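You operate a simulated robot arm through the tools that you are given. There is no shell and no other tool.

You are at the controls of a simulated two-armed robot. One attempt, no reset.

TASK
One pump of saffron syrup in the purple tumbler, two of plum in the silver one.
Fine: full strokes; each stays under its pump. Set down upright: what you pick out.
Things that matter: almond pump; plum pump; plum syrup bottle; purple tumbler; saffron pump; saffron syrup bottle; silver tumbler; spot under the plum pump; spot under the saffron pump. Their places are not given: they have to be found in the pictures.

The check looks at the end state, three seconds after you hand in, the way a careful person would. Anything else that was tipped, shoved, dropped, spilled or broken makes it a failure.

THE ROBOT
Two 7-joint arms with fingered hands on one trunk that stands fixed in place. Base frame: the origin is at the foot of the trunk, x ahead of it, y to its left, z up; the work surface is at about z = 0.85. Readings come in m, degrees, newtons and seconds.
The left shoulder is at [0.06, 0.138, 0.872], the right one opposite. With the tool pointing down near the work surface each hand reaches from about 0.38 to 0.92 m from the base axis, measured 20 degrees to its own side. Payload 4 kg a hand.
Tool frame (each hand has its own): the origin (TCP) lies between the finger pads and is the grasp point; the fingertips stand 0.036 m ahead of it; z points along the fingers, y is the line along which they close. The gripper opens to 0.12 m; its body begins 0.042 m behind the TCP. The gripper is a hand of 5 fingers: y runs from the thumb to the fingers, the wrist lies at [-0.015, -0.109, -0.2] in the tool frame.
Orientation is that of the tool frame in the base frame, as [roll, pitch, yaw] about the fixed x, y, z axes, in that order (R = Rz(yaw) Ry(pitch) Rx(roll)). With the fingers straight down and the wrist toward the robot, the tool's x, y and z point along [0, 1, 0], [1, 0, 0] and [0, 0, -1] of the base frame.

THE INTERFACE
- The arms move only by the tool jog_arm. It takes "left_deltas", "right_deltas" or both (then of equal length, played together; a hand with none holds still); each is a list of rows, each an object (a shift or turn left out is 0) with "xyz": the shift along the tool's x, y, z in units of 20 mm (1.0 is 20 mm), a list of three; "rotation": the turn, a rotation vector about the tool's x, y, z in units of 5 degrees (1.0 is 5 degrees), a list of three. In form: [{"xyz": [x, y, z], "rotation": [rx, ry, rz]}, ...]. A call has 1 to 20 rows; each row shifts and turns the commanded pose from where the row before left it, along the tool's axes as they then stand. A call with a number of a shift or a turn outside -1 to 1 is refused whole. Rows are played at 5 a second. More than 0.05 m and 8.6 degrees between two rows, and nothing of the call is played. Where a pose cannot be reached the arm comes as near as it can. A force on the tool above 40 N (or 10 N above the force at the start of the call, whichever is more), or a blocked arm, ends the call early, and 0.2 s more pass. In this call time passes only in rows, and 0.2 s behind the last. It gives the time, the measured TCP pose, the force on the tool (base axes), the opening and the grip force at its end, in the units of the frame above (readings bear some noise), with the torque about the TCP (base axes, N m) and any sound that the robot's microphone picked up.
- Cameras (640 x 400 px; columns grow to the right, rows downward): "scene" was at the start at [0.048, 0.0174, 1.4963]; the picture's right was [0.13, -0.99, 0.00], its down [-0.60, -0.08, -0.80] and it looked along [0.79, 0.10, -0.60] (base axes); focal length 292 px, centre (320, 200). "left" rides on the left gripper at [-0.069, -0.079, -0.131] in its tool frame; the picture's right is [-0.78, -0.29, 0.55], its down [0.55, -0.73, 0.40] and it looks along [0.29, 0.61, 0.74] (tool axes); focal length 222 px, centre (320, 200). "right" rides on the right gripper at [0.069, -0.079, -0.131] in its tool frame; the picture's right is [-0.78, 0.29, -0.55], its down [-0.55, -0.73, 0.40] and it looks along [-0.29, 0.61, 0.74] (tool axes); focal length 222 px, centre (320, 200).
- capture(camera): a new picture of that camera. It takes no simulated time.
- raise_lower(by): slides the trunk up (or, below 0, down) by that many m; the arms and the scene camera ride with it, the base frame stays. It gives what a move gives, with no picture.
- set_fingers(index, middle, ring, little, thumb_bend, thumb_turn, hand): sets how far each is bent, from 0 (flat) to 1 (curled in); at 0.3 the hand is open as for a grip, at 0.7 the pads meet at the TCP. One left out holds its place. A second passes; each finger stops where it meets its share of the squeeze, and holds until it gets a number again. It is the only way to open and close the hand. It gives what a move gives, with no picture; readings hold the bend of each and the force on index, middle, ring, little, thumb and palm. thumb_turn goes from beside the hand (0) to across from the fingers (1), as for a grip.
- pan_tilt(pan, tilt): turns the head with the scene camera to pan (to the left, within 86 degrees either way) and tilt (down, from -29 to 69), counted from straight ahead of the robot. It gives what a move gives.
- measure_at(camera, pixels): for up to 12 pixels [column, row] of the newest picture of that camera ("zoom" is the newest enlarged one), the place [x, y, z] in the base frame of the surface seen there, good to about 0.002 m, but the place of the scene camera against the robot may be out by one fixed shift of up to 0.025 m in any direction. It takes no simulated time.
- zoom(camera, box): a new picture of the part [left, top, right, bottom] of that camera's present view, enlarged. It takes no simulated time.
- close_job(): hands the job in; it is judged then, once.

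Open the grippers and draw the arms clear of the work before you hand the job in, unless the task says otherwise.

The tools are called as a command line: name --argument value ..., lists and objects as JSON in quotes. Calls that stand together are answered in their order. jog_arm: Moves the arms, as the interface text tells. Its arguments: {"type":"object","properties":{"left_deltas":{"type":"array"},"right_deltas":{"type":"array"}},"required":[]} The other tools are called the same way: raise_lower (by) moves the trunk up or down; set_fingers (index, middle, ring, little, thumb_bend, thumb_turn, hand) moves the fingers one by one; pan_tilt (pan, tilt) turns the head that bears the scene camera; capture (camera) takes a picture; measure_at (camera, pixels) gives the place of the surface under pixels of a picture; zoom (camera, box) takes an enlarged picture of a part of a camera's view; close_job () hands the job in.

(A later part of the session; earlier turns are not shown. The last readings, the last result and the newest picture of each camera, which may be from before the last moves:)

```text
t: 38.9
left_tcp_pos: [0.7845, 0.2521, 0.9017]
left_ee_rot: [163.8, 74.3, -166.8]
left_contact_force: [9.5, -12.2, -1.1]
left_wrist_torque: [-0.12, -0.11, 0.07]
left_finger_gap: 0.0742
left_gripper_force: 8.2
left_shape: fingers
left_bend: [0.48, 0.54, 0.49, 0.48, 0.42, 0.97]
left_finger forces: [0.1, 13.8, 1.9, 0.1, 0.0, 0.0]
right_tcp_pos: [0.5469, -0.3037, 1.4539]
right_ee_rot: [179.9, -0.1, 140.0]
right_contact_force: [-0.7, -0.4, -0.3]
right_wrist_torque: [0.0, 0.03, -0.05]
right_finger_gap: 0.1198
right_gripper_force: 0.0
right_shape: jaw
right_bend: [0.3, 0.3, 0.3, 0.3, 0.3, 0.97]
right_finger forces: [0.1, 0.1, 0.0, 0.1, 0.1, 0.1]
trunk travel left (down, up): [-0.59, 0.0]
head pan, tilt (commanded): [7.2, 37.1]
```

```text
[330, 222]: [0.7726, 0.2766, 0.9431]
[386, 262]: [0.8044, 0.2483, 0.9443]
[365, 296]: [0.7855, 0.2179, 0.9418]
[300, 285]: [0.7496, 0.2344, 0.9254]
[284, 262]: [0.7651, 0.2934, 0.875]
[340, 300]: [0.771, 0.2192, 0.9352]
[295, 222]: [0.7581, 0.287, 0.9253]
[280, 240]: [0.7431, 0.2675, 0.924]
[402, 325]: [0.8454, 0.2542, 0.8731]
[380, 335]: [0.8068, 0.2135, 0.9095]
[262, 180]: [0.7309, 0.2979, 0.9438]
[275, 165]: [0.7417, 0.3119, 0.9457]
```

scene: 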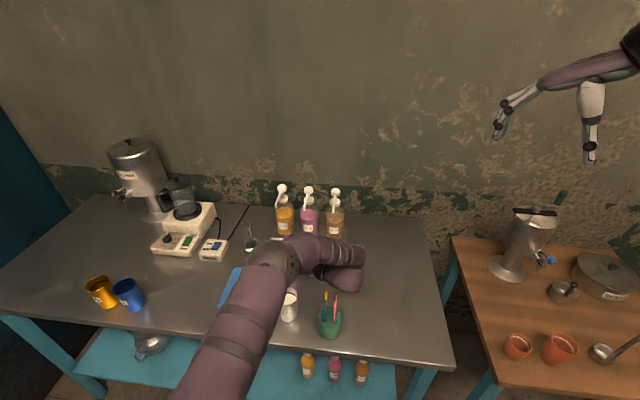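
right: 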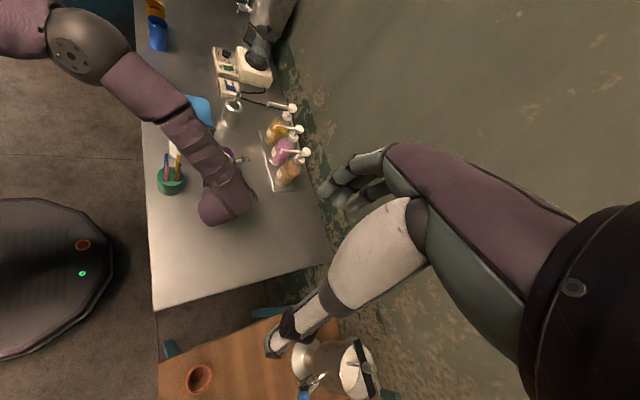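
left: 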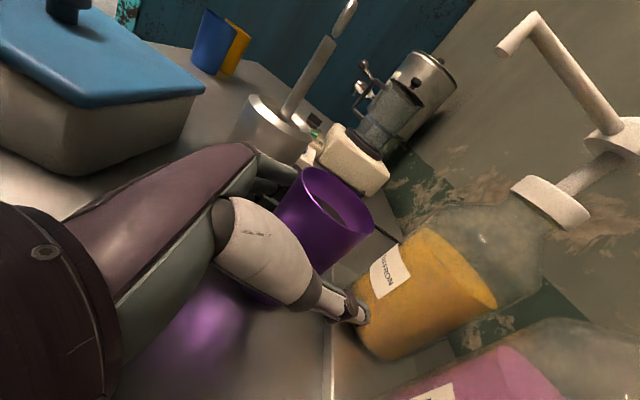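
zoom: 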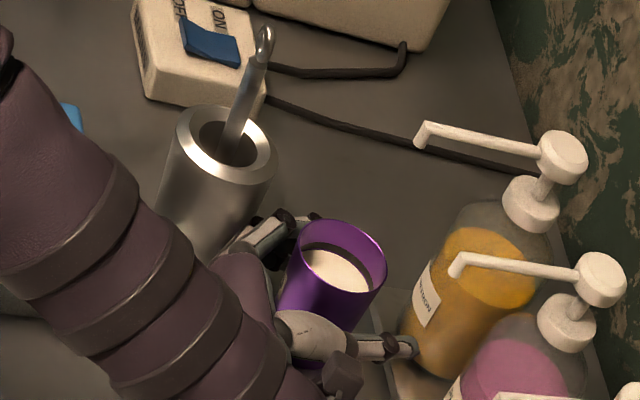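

Opening made the middle finger press 13.8 N outward — it must be touching the spoon cup. I curl the fingers back in at once.

set_fingers --hand "left" --index 0.55 --middle 0.6 --ring 0.56 --little 0.52

capture --camera "left"

capture --camera "right"

zoom --camera "right" --box '[200, 80, 300, 150]'

measure_at --camera "zoom" --pixels '[[228, 108], [180, 140], [275, 150], [225, 182], [268, 30], [330, 224], [387, 265], [365, 298], [290, 222], [260, 235], [402, 325], [380, 338]]'

```text
t: 39.9
left_tcp_pos: [0.7832, 0.2523, 0.9022]
left_ee_rot: [163.4, 74.3, -167.3]
left_contact_force: [0.5, 0.0, 0.1]
left_wrist_torque: [0.02, 0.02, 0.0]
left_finger_gap: 0.0642
left_gripper_force: 0.1
left_shape: fingers
left_bend: [0.55, 0.6, 0.56, 0.52, 0.42, 0.97]
left_finger forces: [0.0, 0.1, 0.0, 0.0, 0.1, 0.1]
right_tcp_pos: [0.5474, -0.3022, 1.4543]
right_ee_rot: [-179.9, -0.1, 139.9]
right_contact_force: [-0.1, 0.2, 0.0]
right_wrist_torque: [0.0, -0.02, -0.01]
right_finger_gap: 0.1197
right_gripper_force: 0.0
right_shape: jaw
right_bend: [0.3, 0.3, 0.3, 0.3, 0.3, 0.97]
right_finger forces: [0.0, 0.0, 0.0, 0.0, 0.1, 0.1]
trunk travel left (down, up): [-0.59, 0.0]
head pan, tilt (commanded): [7.2, 37.1]
```

```text
taken
```

left: 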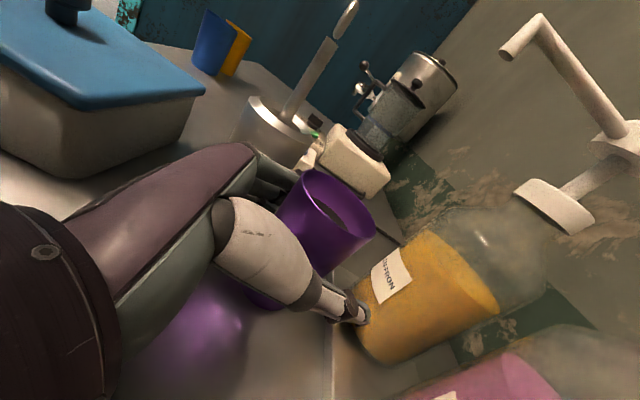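

```text
taken
```

right: 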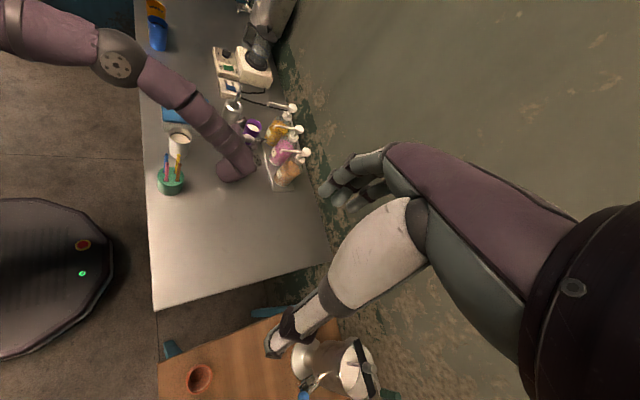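

```text
5.71 times, centred on (250, 115) of right
```

zoom: 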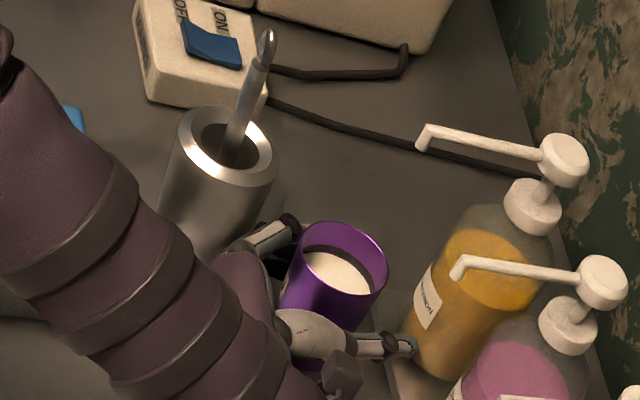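

```text
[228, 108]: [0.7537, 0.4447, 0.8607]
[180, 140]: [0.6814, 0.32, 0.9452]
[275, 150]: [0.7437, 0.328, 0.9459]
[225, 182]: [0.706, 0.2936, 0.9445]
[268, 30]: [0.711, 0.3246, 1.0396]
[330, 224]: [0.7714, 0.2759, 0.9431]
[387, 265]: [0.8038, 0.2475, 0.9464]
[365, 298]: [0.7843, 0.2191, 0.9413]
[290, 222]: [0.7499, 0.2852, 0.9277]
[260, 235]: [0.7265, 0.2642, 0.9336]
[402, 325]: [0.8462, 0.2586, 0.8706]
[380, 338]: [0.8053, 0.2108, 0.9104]
```

Contact is gone and the spoon cup stands at the same pixels (rim centre (228,147) in the zoom) as before. With the spoon cup so near the fingers, I back out straight up instead; I start with a slow 10 mm rise and watch the finger forces.

jog_arm --left_deltas '[{"xyz": [-0.12, 0.05, -0.032]}, {"xyz": [-0.12, 0.05, -0.032]}, {"xyz": [-0.12, 0.01, -0.032]}, {"xyz": [-0.12, 0.01, -0.032]}]'

zoom --camera "right" --box '[200, 80, 300, 150]'

zoom --camera "left" --box '[220, 100, 420, 330]'

```text
t: 40.9
left_tcp_pos: [0.784, 0.2545, 0.9123]
left_ee_rot: [163.5, 74.4, -167.2]
left_contact_force: [-0.2, 0.1, -0.2]
left_wrist_torque: [-0.02, 0.01, 0.0]
left_finger_gap: 0.0643
left_gripper_force: 0.0
left_shape: fingers
left_bend: [0.55, 0.6, 0.56, 0.52, 0.42, 0.97]
left_finger forces: [0.0, 0.0, 0.1, 0.1, 0.1, 0.0]
right_tcp_pos: [0.548, -0.304, 1.4549]
right_ee_rot: [-180.0, 0.0, 140.0]
right_contact_force: [-0.8, -0.4, 0.6]
right_wrist_torque: [0.01, 0.0, 0.02]
right_finger_gap: 0.1197
right_gripper_force: 0.0
right_shape: jaw
right_bend: [0.3, 0.3, 0.3, 0.3, 0.3, 0.97]
right_finger forces: [0.1, 0.1, 0.0, 0.0, 0.0, 0.1]
trunk travel left (down, up): [-0.59, 0.0]
head pan, tilt (commanded): [7.2, 37.1]
```

```text
5.71 times, centred on (250, 115) of right
```

zoom: 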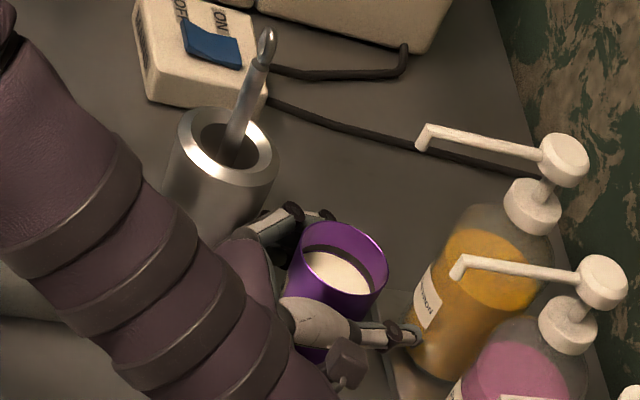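

```text
1.74 times, centred on (320, 215) of left
```

zoom: 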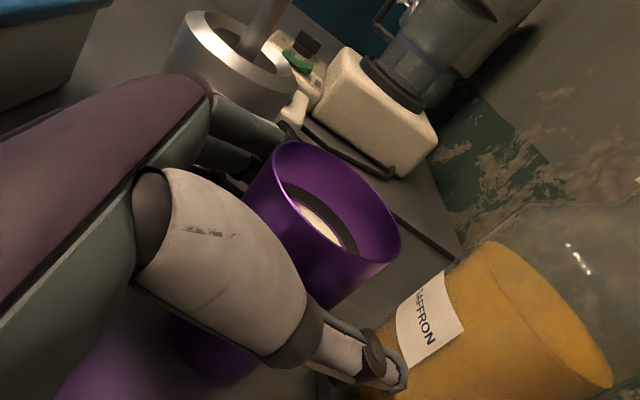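

No forces, tumbler unmoved. I continue up 40 mm.

jog_arm --left_deltas '[{"xyz": [-0.321, 0.026, -0.086]}, {"xyz": [-0.321, 0.026, -0.086]}, {"xyz": [-0.321, 0.026, -0.086]}, {"xyz": [-0.321, 0.026, -0.086]}, {"xyz": [-0.321, 0.026, -0.086]}, {"xyz": [-0.321, 0.026, -0.086]}]'

zoom --camera "right" --box '[200, 80, 300, 150]'

capture --camera "left"

```text
t: 42.3
left_tcp_pos: [0.7822, 0.2537, 0.9508]
left_ee_rot: [163.5, 74.3, -167.1]
left_contact_force: [0.6, 0.4, 0.1]
left_wrist_torque: [-0.01, -0.01, -0.01]
left_finger_gap: 0.0643
left_gripper_force: 0.0
left_shape: fingers
left_bend: [0.55, 0.6, 0.56, 0.52, 0.42, 0.97]
left_finger forces: [0.1, 0.1, 0.0, 0.1, 0.0, 0.0]
right_tcp_pos: [0.5479, -0.3032, 1.4551]
right_ee_rot: [-179.9, 0.0, 140.0]
right_contact_force: [0.0, 0.2, 0.5]
right_wrist_torque: [0.02, -0.03, -0.03]
right_finger_gap: 0.1199
right_gripper_force: 0.0
right_shape: jaw
right_bend: [0.3, 0.3, 0.3, 0.3, 0.3, 0.97]
right_finger forces: [0.0, 0.0, 0.0, 0.1, 0.1, 0.0]
trunk travel left (down, up): [-0.59, 0.0]
head pan, tilt (commanded): [7.2, 37.1]
```

```text
5.71 times, centred on (250, 115) of right
```

zoom: 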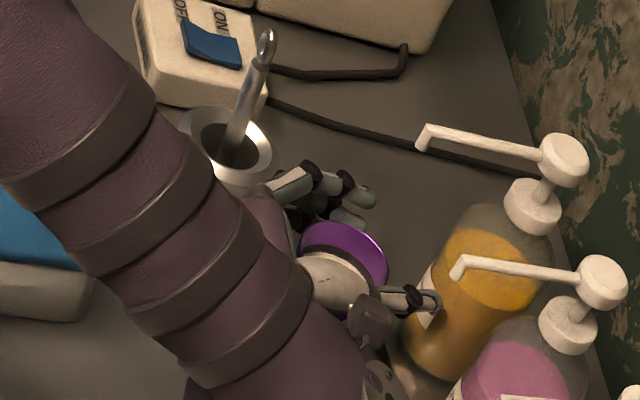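

```text
taken
```

left: 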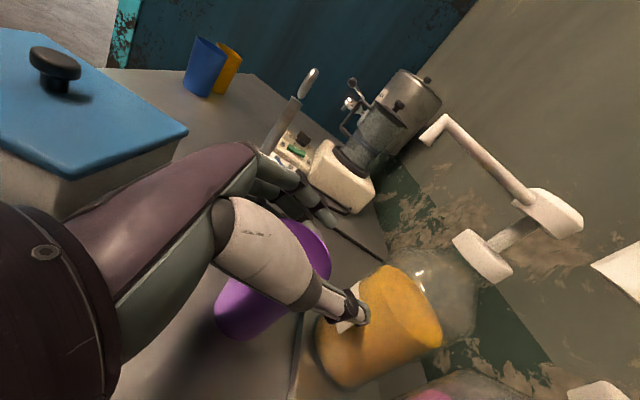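

All clear. I rise 40 mm more (to z≈0.99, still under the spout's tip) and then withdraw backward along the tool axis, which also rises.

jog_arm --left_deltas '[{"xyz": [-0.321, 0.026, -0.086]}, {"xyz": [-0.321, 0.026, -0.086]}, {"xyz": [-0.321, 0.026, -0.086]}, {"xyz": [-0.321, 0.026, -0.086]}, {"xyz": [-0.321, 0.026, -0.086]}, {"xyz": [-0.321, 0.026, -0.086]}]'

zoom --camera "right" --box '[200, 80, 300, 150]'

zoom --camera "scene" --box '[220, 170, 380, 270]'

```text
t: 43.7
left_tcp_pos: [0.7838, 0.2538, 0.9919]
left_ee_rot: [163.4, 74.4, -167.2]
left_contact_force: [-0.2, 0.6, -0.6]
left_wrist_torque: [0.02, 0.02, 0.04]
left_finger_gap: 0.0642
left_gripper_force: 0.1
left_shape: fingers
left_bend: [0.55, 0.6, 0.56, 0.52, 0.42, 0.97]
left_finger forces: [0.0, 0.0, 0.1, 0.0, 0.0, 0.0]
right_tcp_pos: [0.5475, -0.3026, 1.4548]
right_ee_rot: [179.9, 0.0, 140.0]
right_contact_force: [0.6, -0.3, -0.1]
right_wrist_torque: [0.0, 0.0, 0.04]
right_finger_gap: 0.1196
right_gripper_force: 0.1
right_shape: jaw
right_bend: [0.3, 0.3, 0.3, 0.3, 0.3, 0.97]
right_finger forces: [0.1, 0.0, 0.0, 0.0, 0.0, 0.1]
trunk travel left (down, up): [-0.59, 0.0]
head pan, tilt (commanded): [7.2, 37.1]
```

```text
5.71 times, centred on (250, 115) of right
```

zoom: 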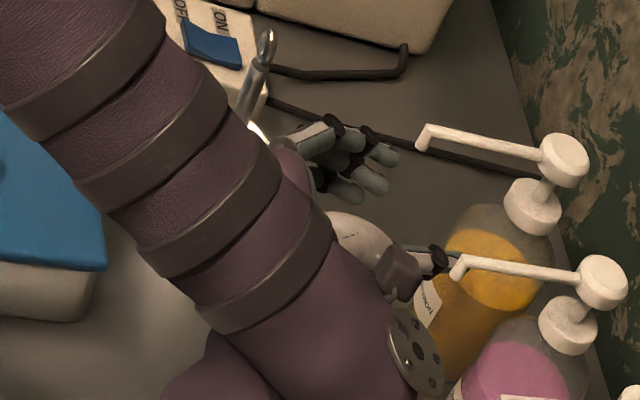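

```text
4.00 times, centred on (300, 220) of scene
```

zoom: 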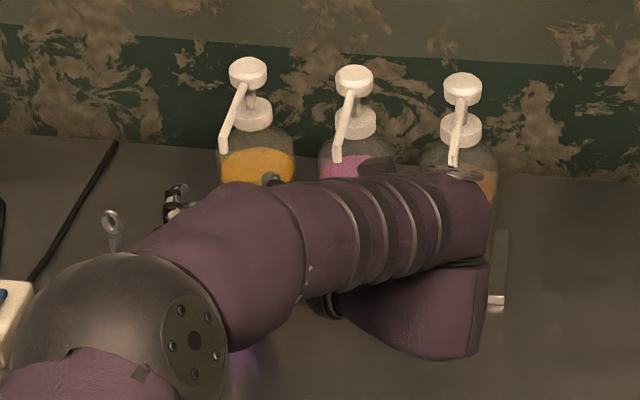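

The grey box on the hand at zoom (400,275) appears near the plum spout tip (455,268); I measure both before retreating.

zoom --camera "right" --box '[200, 80, 300, 150]'

measure_at --camera "zoom" --pixels '[[405, 265], [420, 275], [398, 290], [455, 270], [458, 260], [440, 258], [430, 360], [400, 340], [435, 385], [450, 345], [420, 130], [422, 145]]'

```text
5.71 times, centred on (250, 115) of right
```

zoom: 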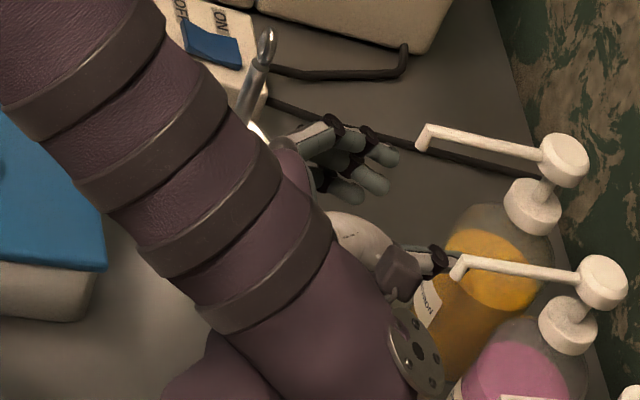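

```text
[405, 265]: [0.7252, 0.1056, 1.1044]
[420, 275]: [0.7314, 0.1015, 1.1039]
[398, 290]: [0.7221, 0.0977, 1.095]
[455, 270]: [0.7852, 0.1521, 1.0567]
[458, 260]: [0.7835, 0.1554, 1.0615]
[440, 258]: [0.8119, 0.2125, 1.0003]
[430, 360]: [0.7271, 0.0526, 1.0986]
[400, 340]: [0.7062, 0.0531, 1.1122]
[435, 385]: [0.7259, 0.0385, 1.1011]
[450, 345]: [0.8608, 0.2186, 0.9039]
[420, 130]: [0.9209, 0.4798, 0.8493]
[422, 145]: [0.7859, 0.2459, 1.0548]
```

Clear: the camera box is 0.07 m from the spout. I withdraw 0.12 m along −tool z.

jog_arm --left_deltas '[{"xyz": [0, 0, -0.75]}, {"xyz": [0, 0, -0.75]}, {"xyz": [0, 0, -0.75]}, {"xyz": [0, 0, -0.75]}, {"xyz": [0, 0, -0.75]}, {"xyz": [0, 0, -0.75]}, {"xyz": [0, 0, -0.75]}, {"xyz": [0, 0, -0.75]}]'

capture --camera "left"

zoom --camera "right" --box '[180, 70, 320, 170]'

measure_at --camera "zoom" --pixels '[[320, 30]]'

```text
t: 45.5
left_tcp_pos: [0.6831, 0.196, 1.0237]
left_ee_rot: [163.4, 74.5, -167.2]
left_contact_force: [0.3, 0.1, 0.1]
left_wrist_torque: [0.04, -0.02, 0.0]
left_finger_gap: 0.0644
left_gripper_force: 0.0
left_shape: fingers
left_bend: [0.55, 0.6, 0.56, 0.52, 0.42, 0.97]
left_finger forces: [0.0, 0.0, 0.1, 0.1, 0.0, 0.0]
right_tcp_pos: [0.5462, -0.3031, 1.4549]
right_ee_rot: [-180.0, 0.0, 140.0]
right_contact_force: [-0.8, -0.1, 0.1]
right_wrist_torque: [0.02, 0.02, -0.02]
right_finger_gap: 0.1196
right_gripper_force: 0.0
right_shape: jaw
right_bend: [0.3, 0.3, 0.3, 0.3, 0.3, 0.97]
right_finger forces: [0.0, 0.0, 0.0, 0.1, 0.0, 0.0]
trunk travel left (down, up): [-0.59, 0.0]
head pan, tilt (commanded): [7.2, 37.1]
```

```text
taken
```

left: 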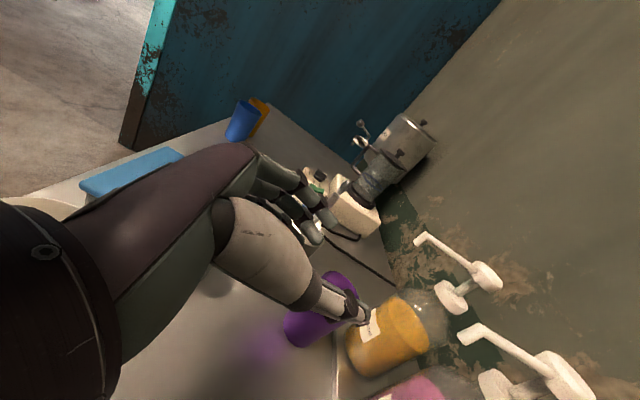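

```text
4.00 times, centred on (250, 120) of right
```

zoom: 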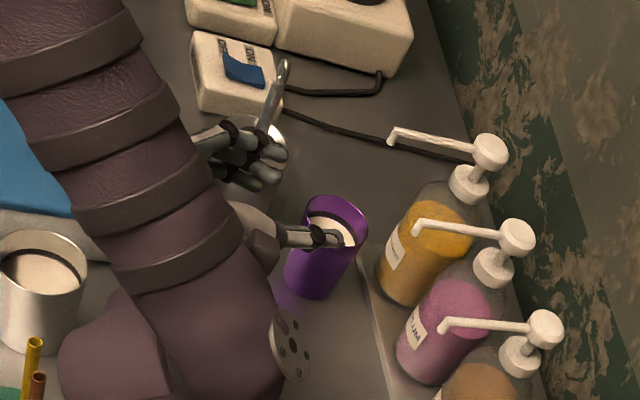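

```text
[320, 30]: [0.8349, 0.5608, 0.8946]
```

The purple tumbler stands upright under the saffron spout. Now I go up and back to above the silver tumbler, then yaw to ψ≈10° there.

jog_arm --left_deltas '[{"xyz": [-0.252, 0.27, -0.839]}, {"xyz": [-0.252, 0.27, -0.839]}, {"xyz": [-0.252, 0.27, -0.839]}, {"xyz": [-0.252, 0.27, -0.839]}, {"xyz": [-0.252, 0.27, -0.839]}, {"xyz": [-0.252, 0.27, -0.839]}, {"xyz": [-0.252, 0.27, -0.839]}, {"xyz": [-0.252, 0.27, -0.839]}, {"xyz": [-0.252, 0.27, -0.839]}, {"xyz": [-0.252, 0.27, -0.839]}, {"rotation": [0.963, -0.077, 0.258]}, {"rotation": [0.963, -0.077, 0.258]}, {"rotation": [0.963, -0.077, 0.258]}, {"rotation": [0.963, -0.077, 0.258]}]'

capture --camera "scene"

capture --camera "left"

capture --camera "right"

```text
t: 48.5
left_tcp_pos: [0.5296, 0.1659, 1.1201]
left_ee_rot: [163.5, 74.3, 172.7]
left_contact_force: [-0.6, -0.3, -0.1]
left_wrist_torque: [0.03, -0.01, 0.04]
left_finger_gap: 0.0644
left_gripper_force: 0.1
left_shape: fingers
left_bend: [0.55, 0.6, 0.56, 0.52, 0.42, 0.97]
left_finger forces: [0.1, 0.0, 0.1, 0.1, 0.0, 0.0]
right_tcp_pos: [0.547, -0.3028, 1.4546]
right_ee_rot: [179.9, -0.1, 140.0]
right_contact_force: [-0.3, -0.8, -0.2]
right_wrist_torque: [-0.05, -0.01, 0.02]
right_finger_gap: 0.1196
right_gripper_force: 0.0
right_shape: jaw
right_bend: [0.3, 0.3, 0.3, 0.3, 0.3, 0.97]
right_finger forces: [0.0, 0.0, 0.0, 0.1, 0.1, 0.0]
trunk travel left (down, up): [-0.59, 0.0]
head pan, tilt (commanded): [7.2, 37.1]
```

```text
taken
```

scene: 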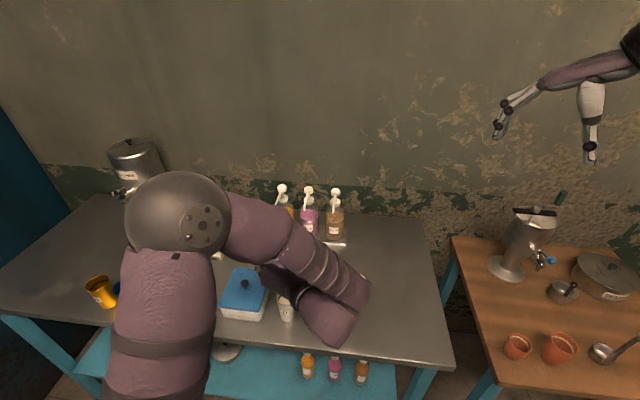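

```text
taken
```

left: 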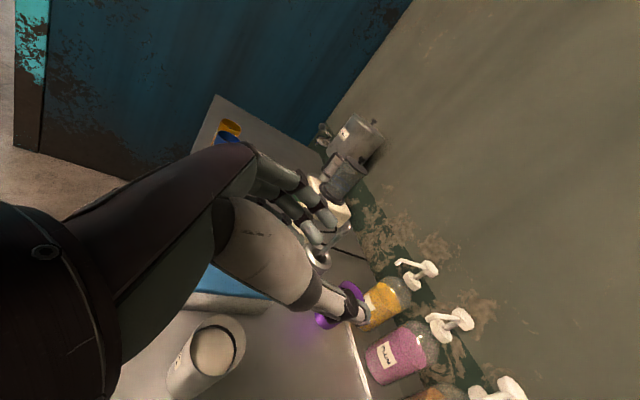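

```text
taken
```

right: 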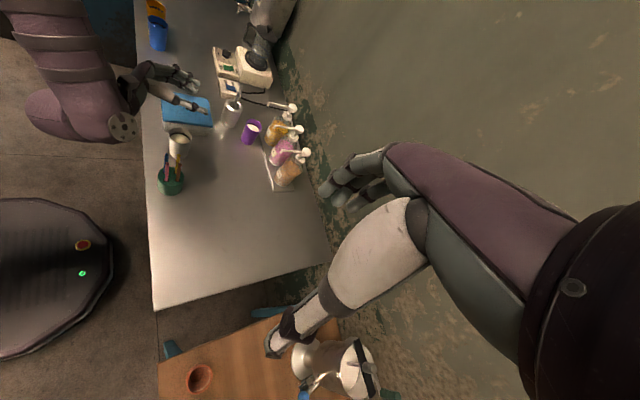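

Now the right camera sees the whole work area. I zoom in to measure the purple tumbler against the saffron spout, and the silver tumbler's rim.

zoom --camera "right" --box '[210, 90, 310, 160]'

measure_at --camera "zoom" --pixels '[[268, 172], [326, 205], [310, 240], [240, 215], [255, 180], [300, 180], [365, 95], [367, 90], [398, 214], [402, 205], [290, 245], [330, 190]]'

zoom --camera "right" --box '[130, 90, 230, 200]'

```text
5.71 times, centred on (260, 125) of right
```

zoom: 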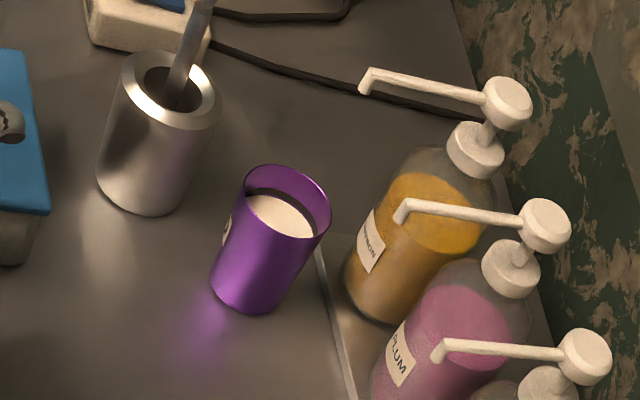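

```text
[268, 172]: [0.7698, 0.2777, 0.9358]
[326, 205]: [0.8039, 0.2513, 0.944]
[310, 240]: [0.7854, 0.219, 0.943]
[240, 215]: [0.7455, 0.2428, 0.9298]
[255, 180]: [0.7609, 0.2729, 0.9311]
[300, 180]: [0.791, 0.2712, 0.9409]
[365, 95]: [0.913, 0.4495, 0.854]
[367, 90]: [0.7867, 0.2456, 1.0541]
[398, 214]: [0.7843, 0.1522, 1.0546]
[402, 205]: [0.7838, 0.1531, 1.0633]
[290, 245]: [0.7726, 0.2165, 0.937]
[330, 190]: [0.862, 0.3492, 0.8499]
```

```text
3.64 times, centred on (180, 145) of right
```

zoom: 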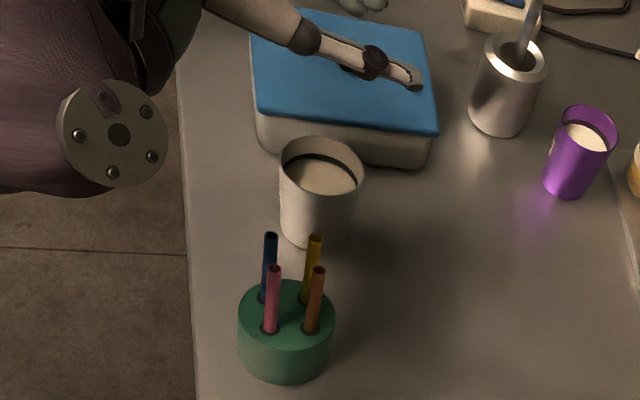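

Purple is centred at ≈(0.776, 0.248) and the spout tip at ≈(0.785, 0.249): well inside the rim. Now I measure the silver rim from a fresh right zoom.

zoom --camera "right" --box '[130, 90, 230, 200]'

measure_at --camera "zoom" --pixels '[[283, 160], [361, 175], [320, 140], [300, 185], [330, 195], [300, 143], [350, 155], [435, 130], [258, 125], [270, 236], [315, 238], [319, 270]]'

measure_at --camera "left" --pixels '[[245, 340], [215, 316], [193, 330], [188, 345], [200, 368], [225, 370], [218, 345]]'

```text
3.64 times, centred on (180, 145) of right
```

zoom: 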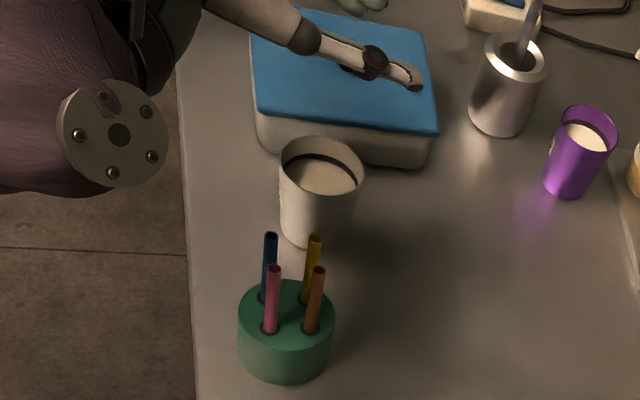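

```text
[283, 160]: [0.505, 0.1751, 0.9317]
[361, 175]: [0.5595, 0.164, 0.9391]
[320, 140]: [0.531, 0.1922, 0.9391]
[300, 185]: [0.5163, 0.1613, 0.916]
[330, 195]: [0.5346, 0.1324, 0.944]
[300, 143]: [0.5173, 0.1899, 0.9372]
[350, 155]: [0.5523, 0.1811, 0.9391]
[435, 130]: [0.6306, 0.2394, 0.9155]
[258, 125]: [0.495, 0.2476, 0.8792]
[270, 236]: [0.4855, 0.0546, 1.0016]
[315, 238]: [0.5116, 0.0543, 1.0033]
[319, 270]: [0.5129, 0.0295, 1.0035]
```

```text
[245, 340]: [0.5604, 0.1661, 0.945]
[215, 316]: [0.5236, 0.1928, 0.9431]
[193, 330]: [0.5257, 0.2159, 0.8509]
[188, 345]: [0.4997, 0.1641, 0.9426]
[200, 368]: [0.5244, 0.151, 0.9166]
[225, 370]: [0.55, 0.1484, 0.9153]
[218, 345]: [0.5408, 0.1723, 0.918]
```

Silver centre ≈(0.530, 0.163), radius ≈0.030. I set the hand to a medium opening (fingers and thumb 0.42) for the descent between box and brush cup.

set_fingers --hand "left" --index 0.42 --middle 0.42 --ring 0.42 --little 0.42 --thumb_bend 0.42

jog_arm --left_deltas '[{"xyz": [0.958, -0.091, 0.271]}, {"xyz": [0.958, -0.091, 0.271]}, {"xyz": [0.958, -0.091, 0.271]}, {"xyz": [0.958, -0.091, 0.271]}, {"xyz": [0.958, -0.091, 0.271]}, {"xyz": [0.958, -0.091, 0.271]}]'

capture --camera "left"

zoom --camera "right" --box '[110, 70, 250, 210]'

capture --camera "scene"

```text
t: 49.5
left_tcp_pos: [0.5303, 0.1644, 1.1194]
left_ee_rot: [163.5, 74.4, 172.9]
left_contact_force: [-0.3, -0.8, 0.3]
left_wrist_torque: [0.0, -0.02, -0.01]
left_finger_gap: 0.0837
left_gripper_force: 0.1
left_shape: fingers
left_bend: [0.42, 0.42, 0.42, 0.42, 0.42, 0.97]
left_finger forces: [0.0, 0.1, 0.0, 0.0, 0.1, 0.0]
right_tcp_pos: [0.5466, -0.3032, 1.455]
right_ee_rot: [179.9, 0.0, 140.0]
right_contact_force: [0.2, -0.9, -0.1]
right_wrist_torque: [-0.02, 0.02, 0.02]
right_finger_gap: 0.1197
right_gripper_force: 0.0
right_shape: jaw
right_bend: [0.3, 0.3, 0.3, 0.3, 0.3, 0.97]
right_finger forces: [0.0, 0.0, 0.1, 0.0, 0.1, 0.0]
trunk travel left (down, up): [-0.59, 0.0]
head pan, tilt (commanded): [7.2, 37.1]
```

```text
t: 50.9
left_tcp_pos: [0.5311, 0.1628, 0.9978]
left_ee_rot: [163.4, 74.4, 172.9]
left_contact_force: [0.0, 0.7, 0.6]
left_wrist_torque: [0.01, 0.03, 0.0]
left_finger_gap: 0.0837
left_gripper_force: 0.1
left_shape: fingers
left_bend: [0.42, 0.42, 0.42, 0.42, 0.42, 0.97]
left_finger forces: [0.1, 0.1, 0.0, 0.1, 0.0, 0.0]
right_tcp_pos: [0.5481, -0.3033, 1.4541]
right_ee_rot: [-179.9, 0.0, 140.0]
right_contact_force: [0.3, 0.5, -0.4]
right_wrist_torque: [0.0, -0.02, 0.0]
right_finger_gap: 0.1193
right_gripper_force: 0.0
right_shape: jaw
right_bend: [0.3, 0.3, 0.3, 0.3, 0.3, 0.97]
right_finger forces: [0.0, 0.0, 0.0, 0.0, 0.0, 0.0]
trunk travel left (down, up): [-0.59, 0.0]
head pan, tilt (commanded): [7.2, 37.1]
```

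```text
taken
```

left: 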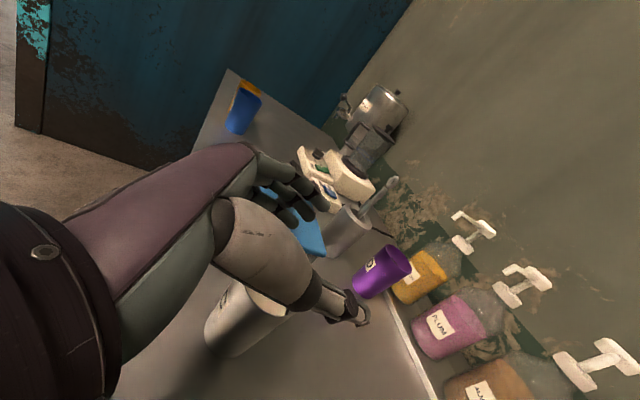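

```text
2.86 times, centred on (180, 140) of right
```

zoom: 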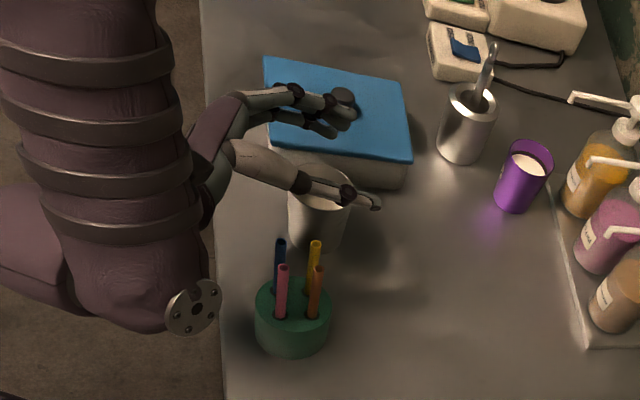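

```text
taken
```

scene: 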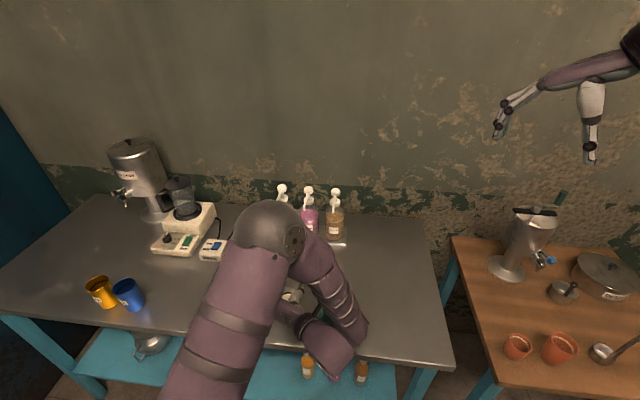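

I check where the fingers stand relative to the box edge (y≈0.240) before lowering further.

measure_at --camera "zoom" --pixels '[[600, 390]]'

zoom --camera "right" --box '[150, 80, 250, 160]'

measure_at --camera "zoom" --pixels '[[245, 115], [220, 100], [180, 95], [245, 92], [210, 155], [190, 145], [130, 90], [70, 100], [300, 275], [250, 255], [380, 160], [160, 175]]'

measure_at --camera "left" --pixels '[[325, 200], [310, 185], [290, 190], [310, 210], [290, 215], [300, 217], [270, 160], [255, 155], [285, 175], [300, 195], [275, 200], [362, 318]]'

```text
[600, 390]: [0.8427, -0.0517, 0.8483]
```

```text
5.00 times, centred on (200, 120) of right
```

zoom: 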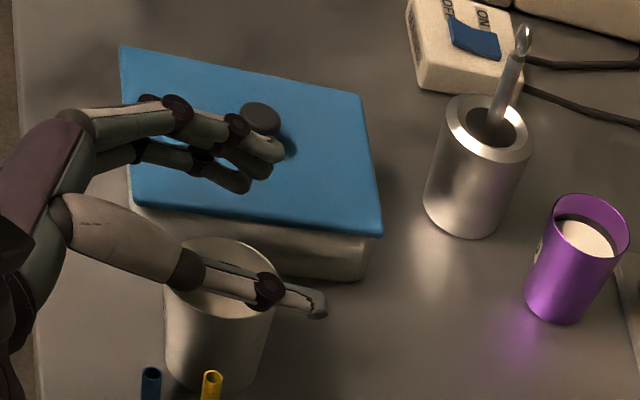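

```text
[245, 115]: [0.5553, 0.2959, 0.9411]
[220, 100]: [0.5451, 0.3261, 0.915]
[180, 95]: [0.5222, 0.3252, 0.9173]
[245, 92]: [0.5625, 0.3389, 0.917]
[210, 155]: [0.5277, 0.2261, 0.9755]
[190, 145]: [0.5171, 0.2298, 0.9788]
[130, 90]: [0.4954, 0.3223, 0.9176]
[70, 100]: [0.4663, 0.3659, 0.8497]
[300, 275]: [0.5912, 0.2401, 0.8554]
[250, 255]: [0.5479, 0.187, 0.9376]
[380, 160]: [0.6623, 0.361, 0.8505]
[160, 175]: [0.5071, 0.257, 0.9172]
```

```text
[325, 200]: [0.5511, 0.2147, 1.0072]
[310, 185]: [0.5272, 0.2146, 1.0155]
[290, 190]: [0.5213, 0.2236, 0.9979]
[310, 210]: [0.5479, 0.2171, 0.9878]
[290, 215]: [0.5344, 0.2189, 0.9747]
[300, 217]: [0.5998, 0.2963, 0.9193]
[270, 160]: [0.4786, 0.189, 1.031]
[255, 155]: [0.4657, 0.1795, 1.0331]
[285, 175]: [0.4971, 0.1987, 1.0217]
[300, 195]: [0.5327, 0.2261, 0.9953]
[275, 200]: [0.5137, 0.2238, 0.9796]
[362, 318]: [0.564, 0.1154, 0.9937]
```

The fingers' outer sides would come to y≈0.245, over the box edge at 0.240. I shift the hand 13 mm to the right (−y) and re-measure.

jog_arm --left_deltas '[{"xyz": [-0.023, -0.665, -0.113]}]'

capture --camera "left"

zoom --camera "right" --box '[150, 80, 250, 160]'

measure_at --camera "left" --pixels '[[325, 200], [310, 185], [290, 190], [310, 210], [290, 215], [285, 175], [300, 195], [275, 200], [362, 318], [345, 295], [320, 290], [250, 310]]'

```text
t: 51.3
left_tcp_pos: [0.5303, 0.1493, 0.997]
left_ee_rot: [163.4, 74.3, 172.7]
left_contact_force: [0.5, 0.0, 0.4]
left_wrist_torque: [0.0, 0.0, 0.04]
left_finger_gap: 0.0836
left_gripper_force: 0.1
left_shape: fingers
left_bend: [0.42, 0.42, 0.42, 0.42, 0.42, 0.97]
left_finger forces: [0.0, 0.0, 0.0, 0.0, 0.0, 0.1]
right_tcp_pos: [0.5457, -0.3034, 1.4538]
right_ee_rot: [-180.0, 0.0, 140.0]
right_contact_force: [-0.4, -1.0, 0.5]
right_wrist_torque: [-0.01, 0.02, -0.01]
right_finger_gap: 0.1195
right_gripper_force: 0.0
right_shape: jaw
right_bend: [0.3, 0.3, 0.3, 0.3, 0.3, 0.97]
right_finger forces: [0.0, 0.0, 0.0, 0.0, 0.0, 0.0]
trunk travel left (down, up): [-0.59, 0.0]
head pan, tilt (commanded): [7.2, 37.1]
```

```text
taken
```

left: 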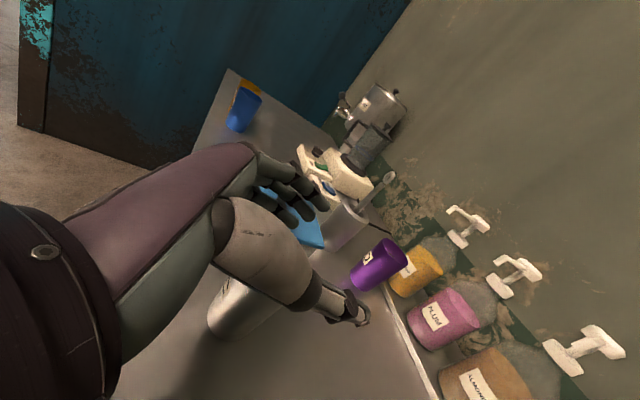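

```text
5.00 times, centred on (200, 120) of right
```

zoom: 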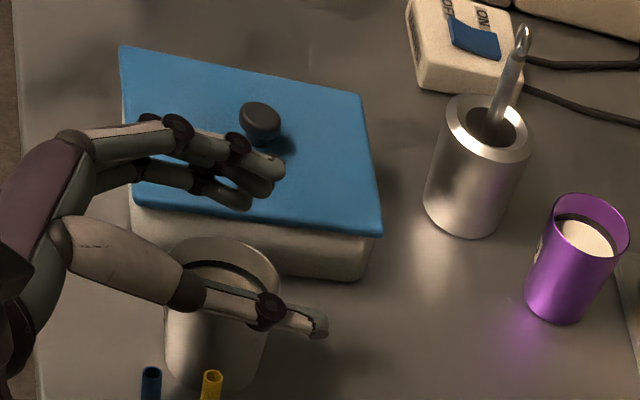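

```text
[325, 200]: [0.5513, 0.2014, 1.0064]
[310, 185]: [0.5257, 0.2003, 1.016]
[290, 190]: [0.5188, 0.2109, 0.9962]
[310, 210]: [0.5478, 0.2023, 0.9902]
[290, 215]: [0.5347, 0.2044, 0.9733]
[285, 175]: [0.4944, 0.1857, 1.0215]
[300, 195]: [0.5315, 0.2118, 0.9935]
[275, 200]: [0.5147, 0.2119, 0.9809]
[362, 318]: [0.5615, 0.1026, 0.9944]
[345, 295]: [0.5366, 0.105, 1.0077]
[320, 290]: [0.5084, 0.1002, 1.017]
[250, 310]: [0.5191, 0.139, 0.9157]
```

Now the fingers run between y≈0.200 (inner) and ≈0.23 (outer), between tumbler (0.193) and box (0.240). I lower the first half, 46 mm.

jog_arm --left_deltas '[{"xyz": [0.55, -0.046, 0.159]}, {"xyz": [0.55, -0.046, 0.159]}, {"xyz": [0.55, -0.046, 0.159]}, {"xyz": [0.55, -0.046, 0.159]}]'

capture --camera "left"

zoom --camera "right" --box '[130, 80, 230, 190]'

```text
t: 52.3
left_tcp_pos: [0.5332, 0.1506, 0.9523]
left_ee_rot: [163.2, 74.4, 172.6]
left_contact_force: [-0.4, 0.4, 0.2]
left_wrist_torque: [0.04, 0.03, -0.01]
left_finger_gap: 0.0836
left_gripper_force: 0.0
left_shape: fingers
left_bend: [0.42, 0.42, 0.42, 0.42, 0.42, 0.97]
left_finger forces: [0.0, 0.0, 0.0, 0.1, 0.0, 0.0]
right_tcp_pos: [0.5479, -0.3031, 1.4552]
right_ee_rot: [-180.0, 0.0, 140.0]
right_contact_force: [-1.0, 0.4, -0.5]
right_wrist_torque: [0.01, 0.0, 0.01]
right_finger_gap: 0.1199
right_gripper_force: 0.0
right_shape: jaw
right_bend: [0.3, 0.3, 0.3, 0.3, 0.3, 0.97]
right_finger forces: [0.0, 0.1, 0.0, 0.1, 0.0, 0.0]
trunk travel left (down, up): [-0.59, 0.0]
head pan, tilt (commanded): [7.2, 37.1]
```

```text
taken
```

left: 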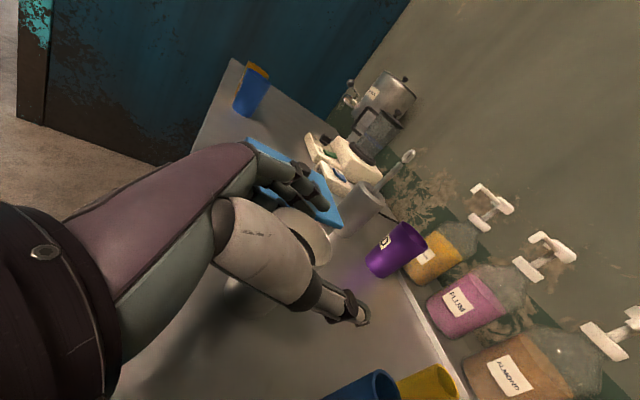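

```text
3.64 times, centred on (180, 135) of right
```

zoom: 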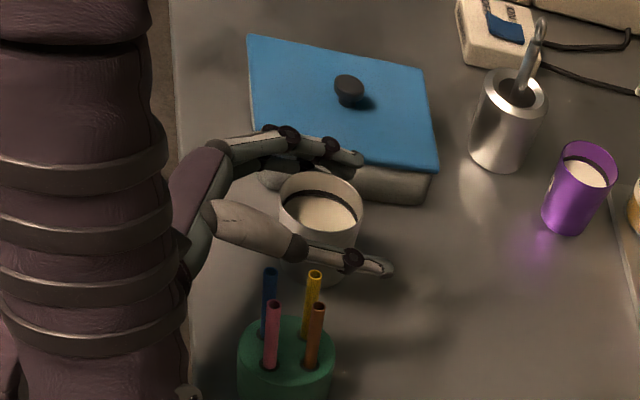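

The tumbler is between thumb and fingers, with no contact. I lower the rest, to z≈0.905.

jog_arm --left_deltas '[{"xyz": [0.55, -0.046, 0.159]}, {"xyz": [0.55, -0.046, 0.159]}, {"xyz": [0.55, -0.046, 0.159]}, {"xyz": [0.55, -0.046, 0.159]}]'

capture --camera "left"

zoom --camera "right" --box '[130, 80, 230, 190]'

measure_at --camera "left" --pixels '[[285, 185], [300, 195], [310, 190], [350, 310], [335, 300], [310, 290], [325, 240], [330, 215], [290, 180], [300, 250], [345, 230], [320, 210]]'

```text
t: 53.3
left_tcp_pos: [0.5337, 0.1512, 0.9067]
left_ee_rot: [163.5, 74.4, 173.1]
left_contact_force: [0.0, -0.2, -0.7]
left_wrist_torque: [0.04, -0.02, -0.02]
left_finger_gap: 0.0839
left_gripper_force: 0.1
left_shape: fingers
left_bend: [0.42, 0.42, 0.42, 0.42, 0.42, 0.97]
left_finger forces: [0.0, 0.0, 0.1, 0.1, 0.0, 0.1]
right_tcp_pos: [0.5482, -0.3023, 1.4536]
right_ee_rot: [180.0, -0.1, 139.9]
right_contact_force: [-1.0, -0.7, -1.3]
right_wrist_torque: [0.0, 0.01, -0.02]
right_finger_gap: 0.1198
right_gripper_force: 0.1
right_shape: jaw
right_bend: [0.3, 0.3, 0.3, 0.3, 0.3, 0.97]
right_finger forces: [0.0, 0.0, 0.1, 0.1, 0.1, 0.0]
trunk travel left (down, up): [-0.59, 0.0]
head pan, tilt (commanded): [7.2, 37.1]
```

```text
taken
```

left: 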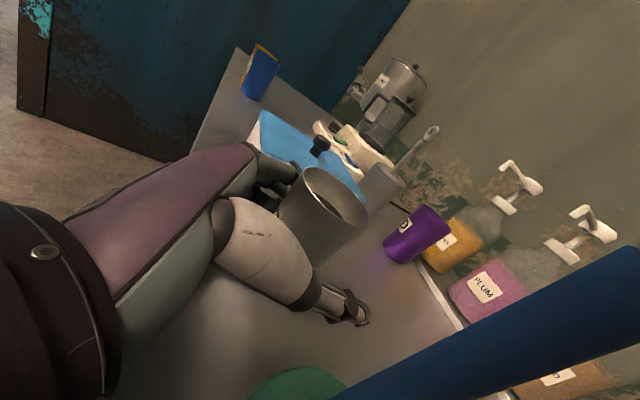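

```text
3.64 times, centred on (180, 135) of right
```

zoom: 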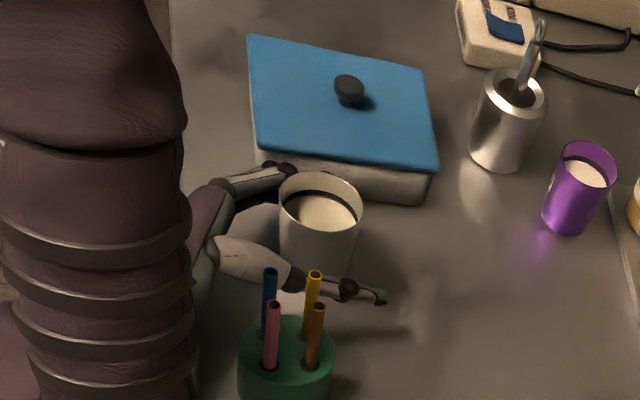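

```text
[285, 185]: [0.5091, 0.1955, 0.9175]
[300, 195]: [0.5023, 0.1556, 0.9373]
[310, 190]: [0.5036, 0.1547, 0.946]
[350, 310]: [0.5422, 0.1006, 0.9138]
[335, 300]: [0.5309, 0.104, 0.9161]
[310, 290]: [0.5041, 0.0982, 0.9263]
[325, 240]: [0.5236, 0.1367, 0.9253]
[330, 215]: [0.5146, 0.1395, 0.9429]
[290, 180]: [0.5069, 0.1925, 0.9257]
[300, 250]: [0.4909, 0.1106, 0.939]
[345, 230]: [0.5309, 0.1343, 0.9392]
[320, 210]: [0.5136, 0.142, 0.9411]
```

The hand is around the silver tumbler, but 12 mm off-centre toward the thumb. I close the fingers a little and shift left in alternation, keeping clear of both box and tumbler.

set_fingers --hand "left" --index 0.45 --middle 0.46 --ring 0.45 --little 0.45

jog_arm --left_deltas '[{"xyz": [0.005, 0.148, 0.025]}, {"xyz": [0.005, 0.148, 0.025]}]'

set_fingers --hand "left" --index 0.49 --middle 0.52 --ring 0.49 --little 0.47

```text
t: 54.3
left_tcp_pos: [0.5343, 0.1493, 0.9063]
left_ee_rot: [163.3, 74.4, 172.7]
left_contact_force: [-0.1, 0.5, -0.1]
left_wrist_torque: [-0.02, -0.01, -0.01]
left_finger_gap: 0.0797
left_gripper_force: 0.0
left_shape: fingers
left_bend: [0.45, 0.46, 0.45, 0.45, 0.42, 0.97]
left_finger forces: [0.0, 0.0, 0.1, 0.1, 0.0, 0.0]
right_tcp_pos: [0.5468, -0.3034, 1.4539]
right_ee_rot: [-180.0, 0.1, 140.0]
right_contact_force: [0.3, 0.0, -0.1]
right_wrist_torque: [-0.02, 0.04, -0.01]
right_finger_gap: 0.1198
right_gripper_force: 0.1
right_shape: jaw
right_bend: [0.3, 0.3, 0.3, 0.3, 0.3, 0.97]
right_finger forces: [0.0, 0.0, 0.0, 0.0, 0.1, 0.0]
trunk travel left (down, up): [-0.59, 0.0]
head pan, tilt (commanded): [7.2, 37.1]
```

```text
t: 54.9
left_tcp_pos: [0.5345, 0.1569, 0.9064]
left_ee_rot: [163.5, 74.3, 172.9]
left_contact_force: [-0.2, 0.1, -0.9]
left_wrist_torque: [-0.03, 0.0, -0.02]
left_finger_gap: 0.0793
left_gripper_force: 0.0
left_shape: fingers
left_bend: [0.45, 0.46, 0.45, 0.45, 0.42, 0.97]
left_finger forces: [0.0, 0.0, 0.0, 0.1, 0.1, 0.1]
right_tcp_pos: [0.5468, -0.3032, 1.4543]
right_ee_rot: [179.9, 0.0, 140.0]
right_contact_force: [0.1, 0.7, -0.3]
right_wrist_torque: [-0.01, 0.04, 0.0]
right_finger_gap: 0.1195
right_gripper_force: 0.1
right_shape: jaw
right_bend: [0.3, 0.3, 0.3, 0.3, 0.3, 0.97]
right_finger forces: [0.1, 0.0, 0.0, 0.0, 0.0, 0.0]
trunk travel left (down, up): [-0.59, 0.0]
head pan, tilt (commanded): [7.2, 37.1]
```

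```text
t: 55.9
left_tcp_pos: [0.5332, 0.1571, 0.9073]
left_ee_rot: [163.1, 74.3, 172.4]
left_contact_force: [-0.1, 0.3, 0.1]
left_wrist_torque: [0.01, 0.0, 0.03]
left_finger_gap: 0.0735
left_gripper_force: 0.1
left_shape: fingers
left_bend: [0.49, 0.52, 0.49, 0.47, 0.42, 0.97]
left_finger forces: [0.0, 0.0, 0.1, 0.0, 0.1, 0.0]
right_tcp_pos: [0.5469, -0.3037, 1.455]
right_ee_rot: [-179.9, 0.0, 139.9]
right_contact_force: [-0.7, -0.4, -0.4]
right_wrist_torque: [0.01, -0.01, 0.0]
right_finger_gap: 0.1196
right_gripper_force: 0.1
right_shape: jaw
right_bend: [0.3, 0.3, 0.3, 0.3, 0.3, 0.97]
right_finger forces: [0.0, 0.1, 0.0, 0.1, 0.0, 0.1]
trunk travel left (down, up): [-0.59, 0.0]
head pan, tilt (commanded): [7.2, 37.1]
```

No contacts so far. I shift another 6 mm left and close the fingers and thumb toward near-contact.

jog_arm --left_deltas '[{"xyz": [0.005, 0.148, 0.025]}, {"xyz": [0.005, 0.148, 0.025]}]'

set_fingers --hand "left" --index 0.54 --middle 0.58 --ring 0.54 --little 0.48 --thumb_bend 0.5

zoom --camera "left" --box '[220, 140, 420, 330]'

zoom --camera "right" --box '[150, 100, 230, 170]'

```text
t: 56.5
left_tcp_pos: [0.534, 0.1624, 0.9059]
left_ee_rot: [163.6, 74.3, 172.9]
left_contact_force: [0.0, 0.3, 0.3]
left_wrist_torque: [-0.01, 0.05, 0.03]
left_finger_gap: 0.0732
left_gripper_force: 0.0
left_shape: fingers
left_bend: [0.49, 0.52, 0.49, 0.47, 0.42, 0.97]
left_finger forces: [0.1, 0.0, 0.0, 0.1, 0.0, 0.1]
right_tcp_pos: [0.5469, -0.3035, 1.4553]
right_ee_rot: [179.9, 0.0, 140.0]
right_contact_force: [-0.9, -0.1, 1.1]
right_wrist_torque: [-0.01, 0.02, -0.03]
right_finger_gap: 0.1196
right_gripper_force: 0.1
right_shape: jaw
right_bend: [0.3, 0.3, 0.3, 0.3, 0.3, 0.97]
right_finger forces: [0.1, 0.0, 0.1, 0.1, 0.0, 0.1]
trunk travel left (down, up): [-0.59, 0.0]
head pan, tilt (commanded): [7.2, 37.1]
```

```text
t: 57.5
left_tcp_pos: [0.5335, 0.1631, 0.9069]
left_ee_rot: [163.5, 74.4, 172.9]
left_contact_force: [0.7, -0.3, 0.1]
left_wrist_torque: [0.01, 0.01, 0.05]
left_finger_gap: 0.0544
left_gripper_force: 0.1
left_shape: fingers
left_bend: [0.54, 0.57, 0.54, 0.48, 0.5, 0.97]
left_finger forces: [0.0, 0.0, 0.0, 0.1, 0.0, 0.0]
right_tcp_pos: [0.5473, -0.3024, 1.4535]
right_ee_rot: [-179.9, -0.1, 140.0]
right_contact_force: [-0.9, -0.5, -0.4]
right_wrist_torque: [-0.02, 0.01, -0.01]
right_finger_gap: 0.1197
right_gripper_force: 0.1
right_shape: jaw
right_bend: [0.3, 0.3, 0.3, 0.3, 0.3, 0.97]
right_finger forces: [0.0, 0.1, 0.0, 0.0, 0.0, 0.0]
trunk travel left (down, up): [-0.59, 0.0]
head pan, tilt (commanded): [7.2, 37.1]
```

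```text
2.11 times, centred on (320, 235) of left
```

zoom: 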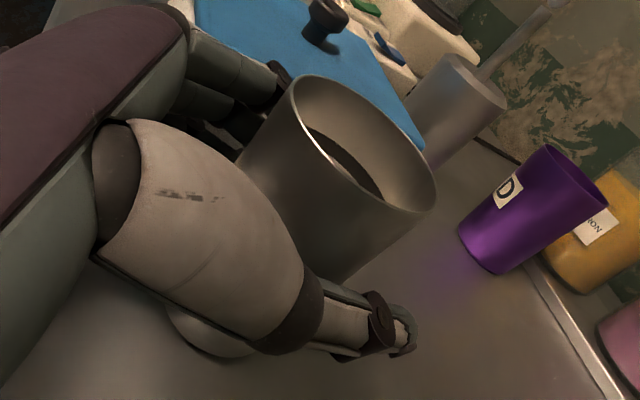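

```text
5.71 times, centred on (190, 135) of right
```

zoom: 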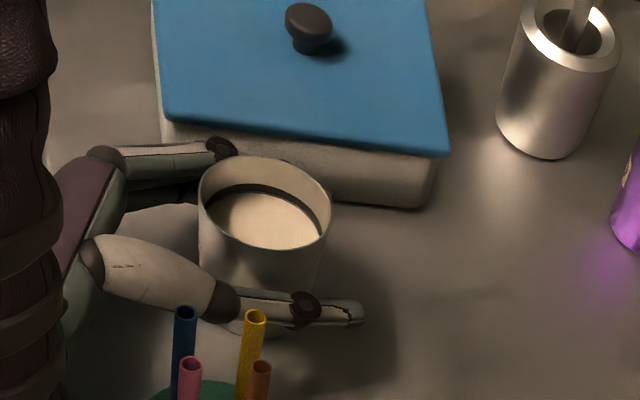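

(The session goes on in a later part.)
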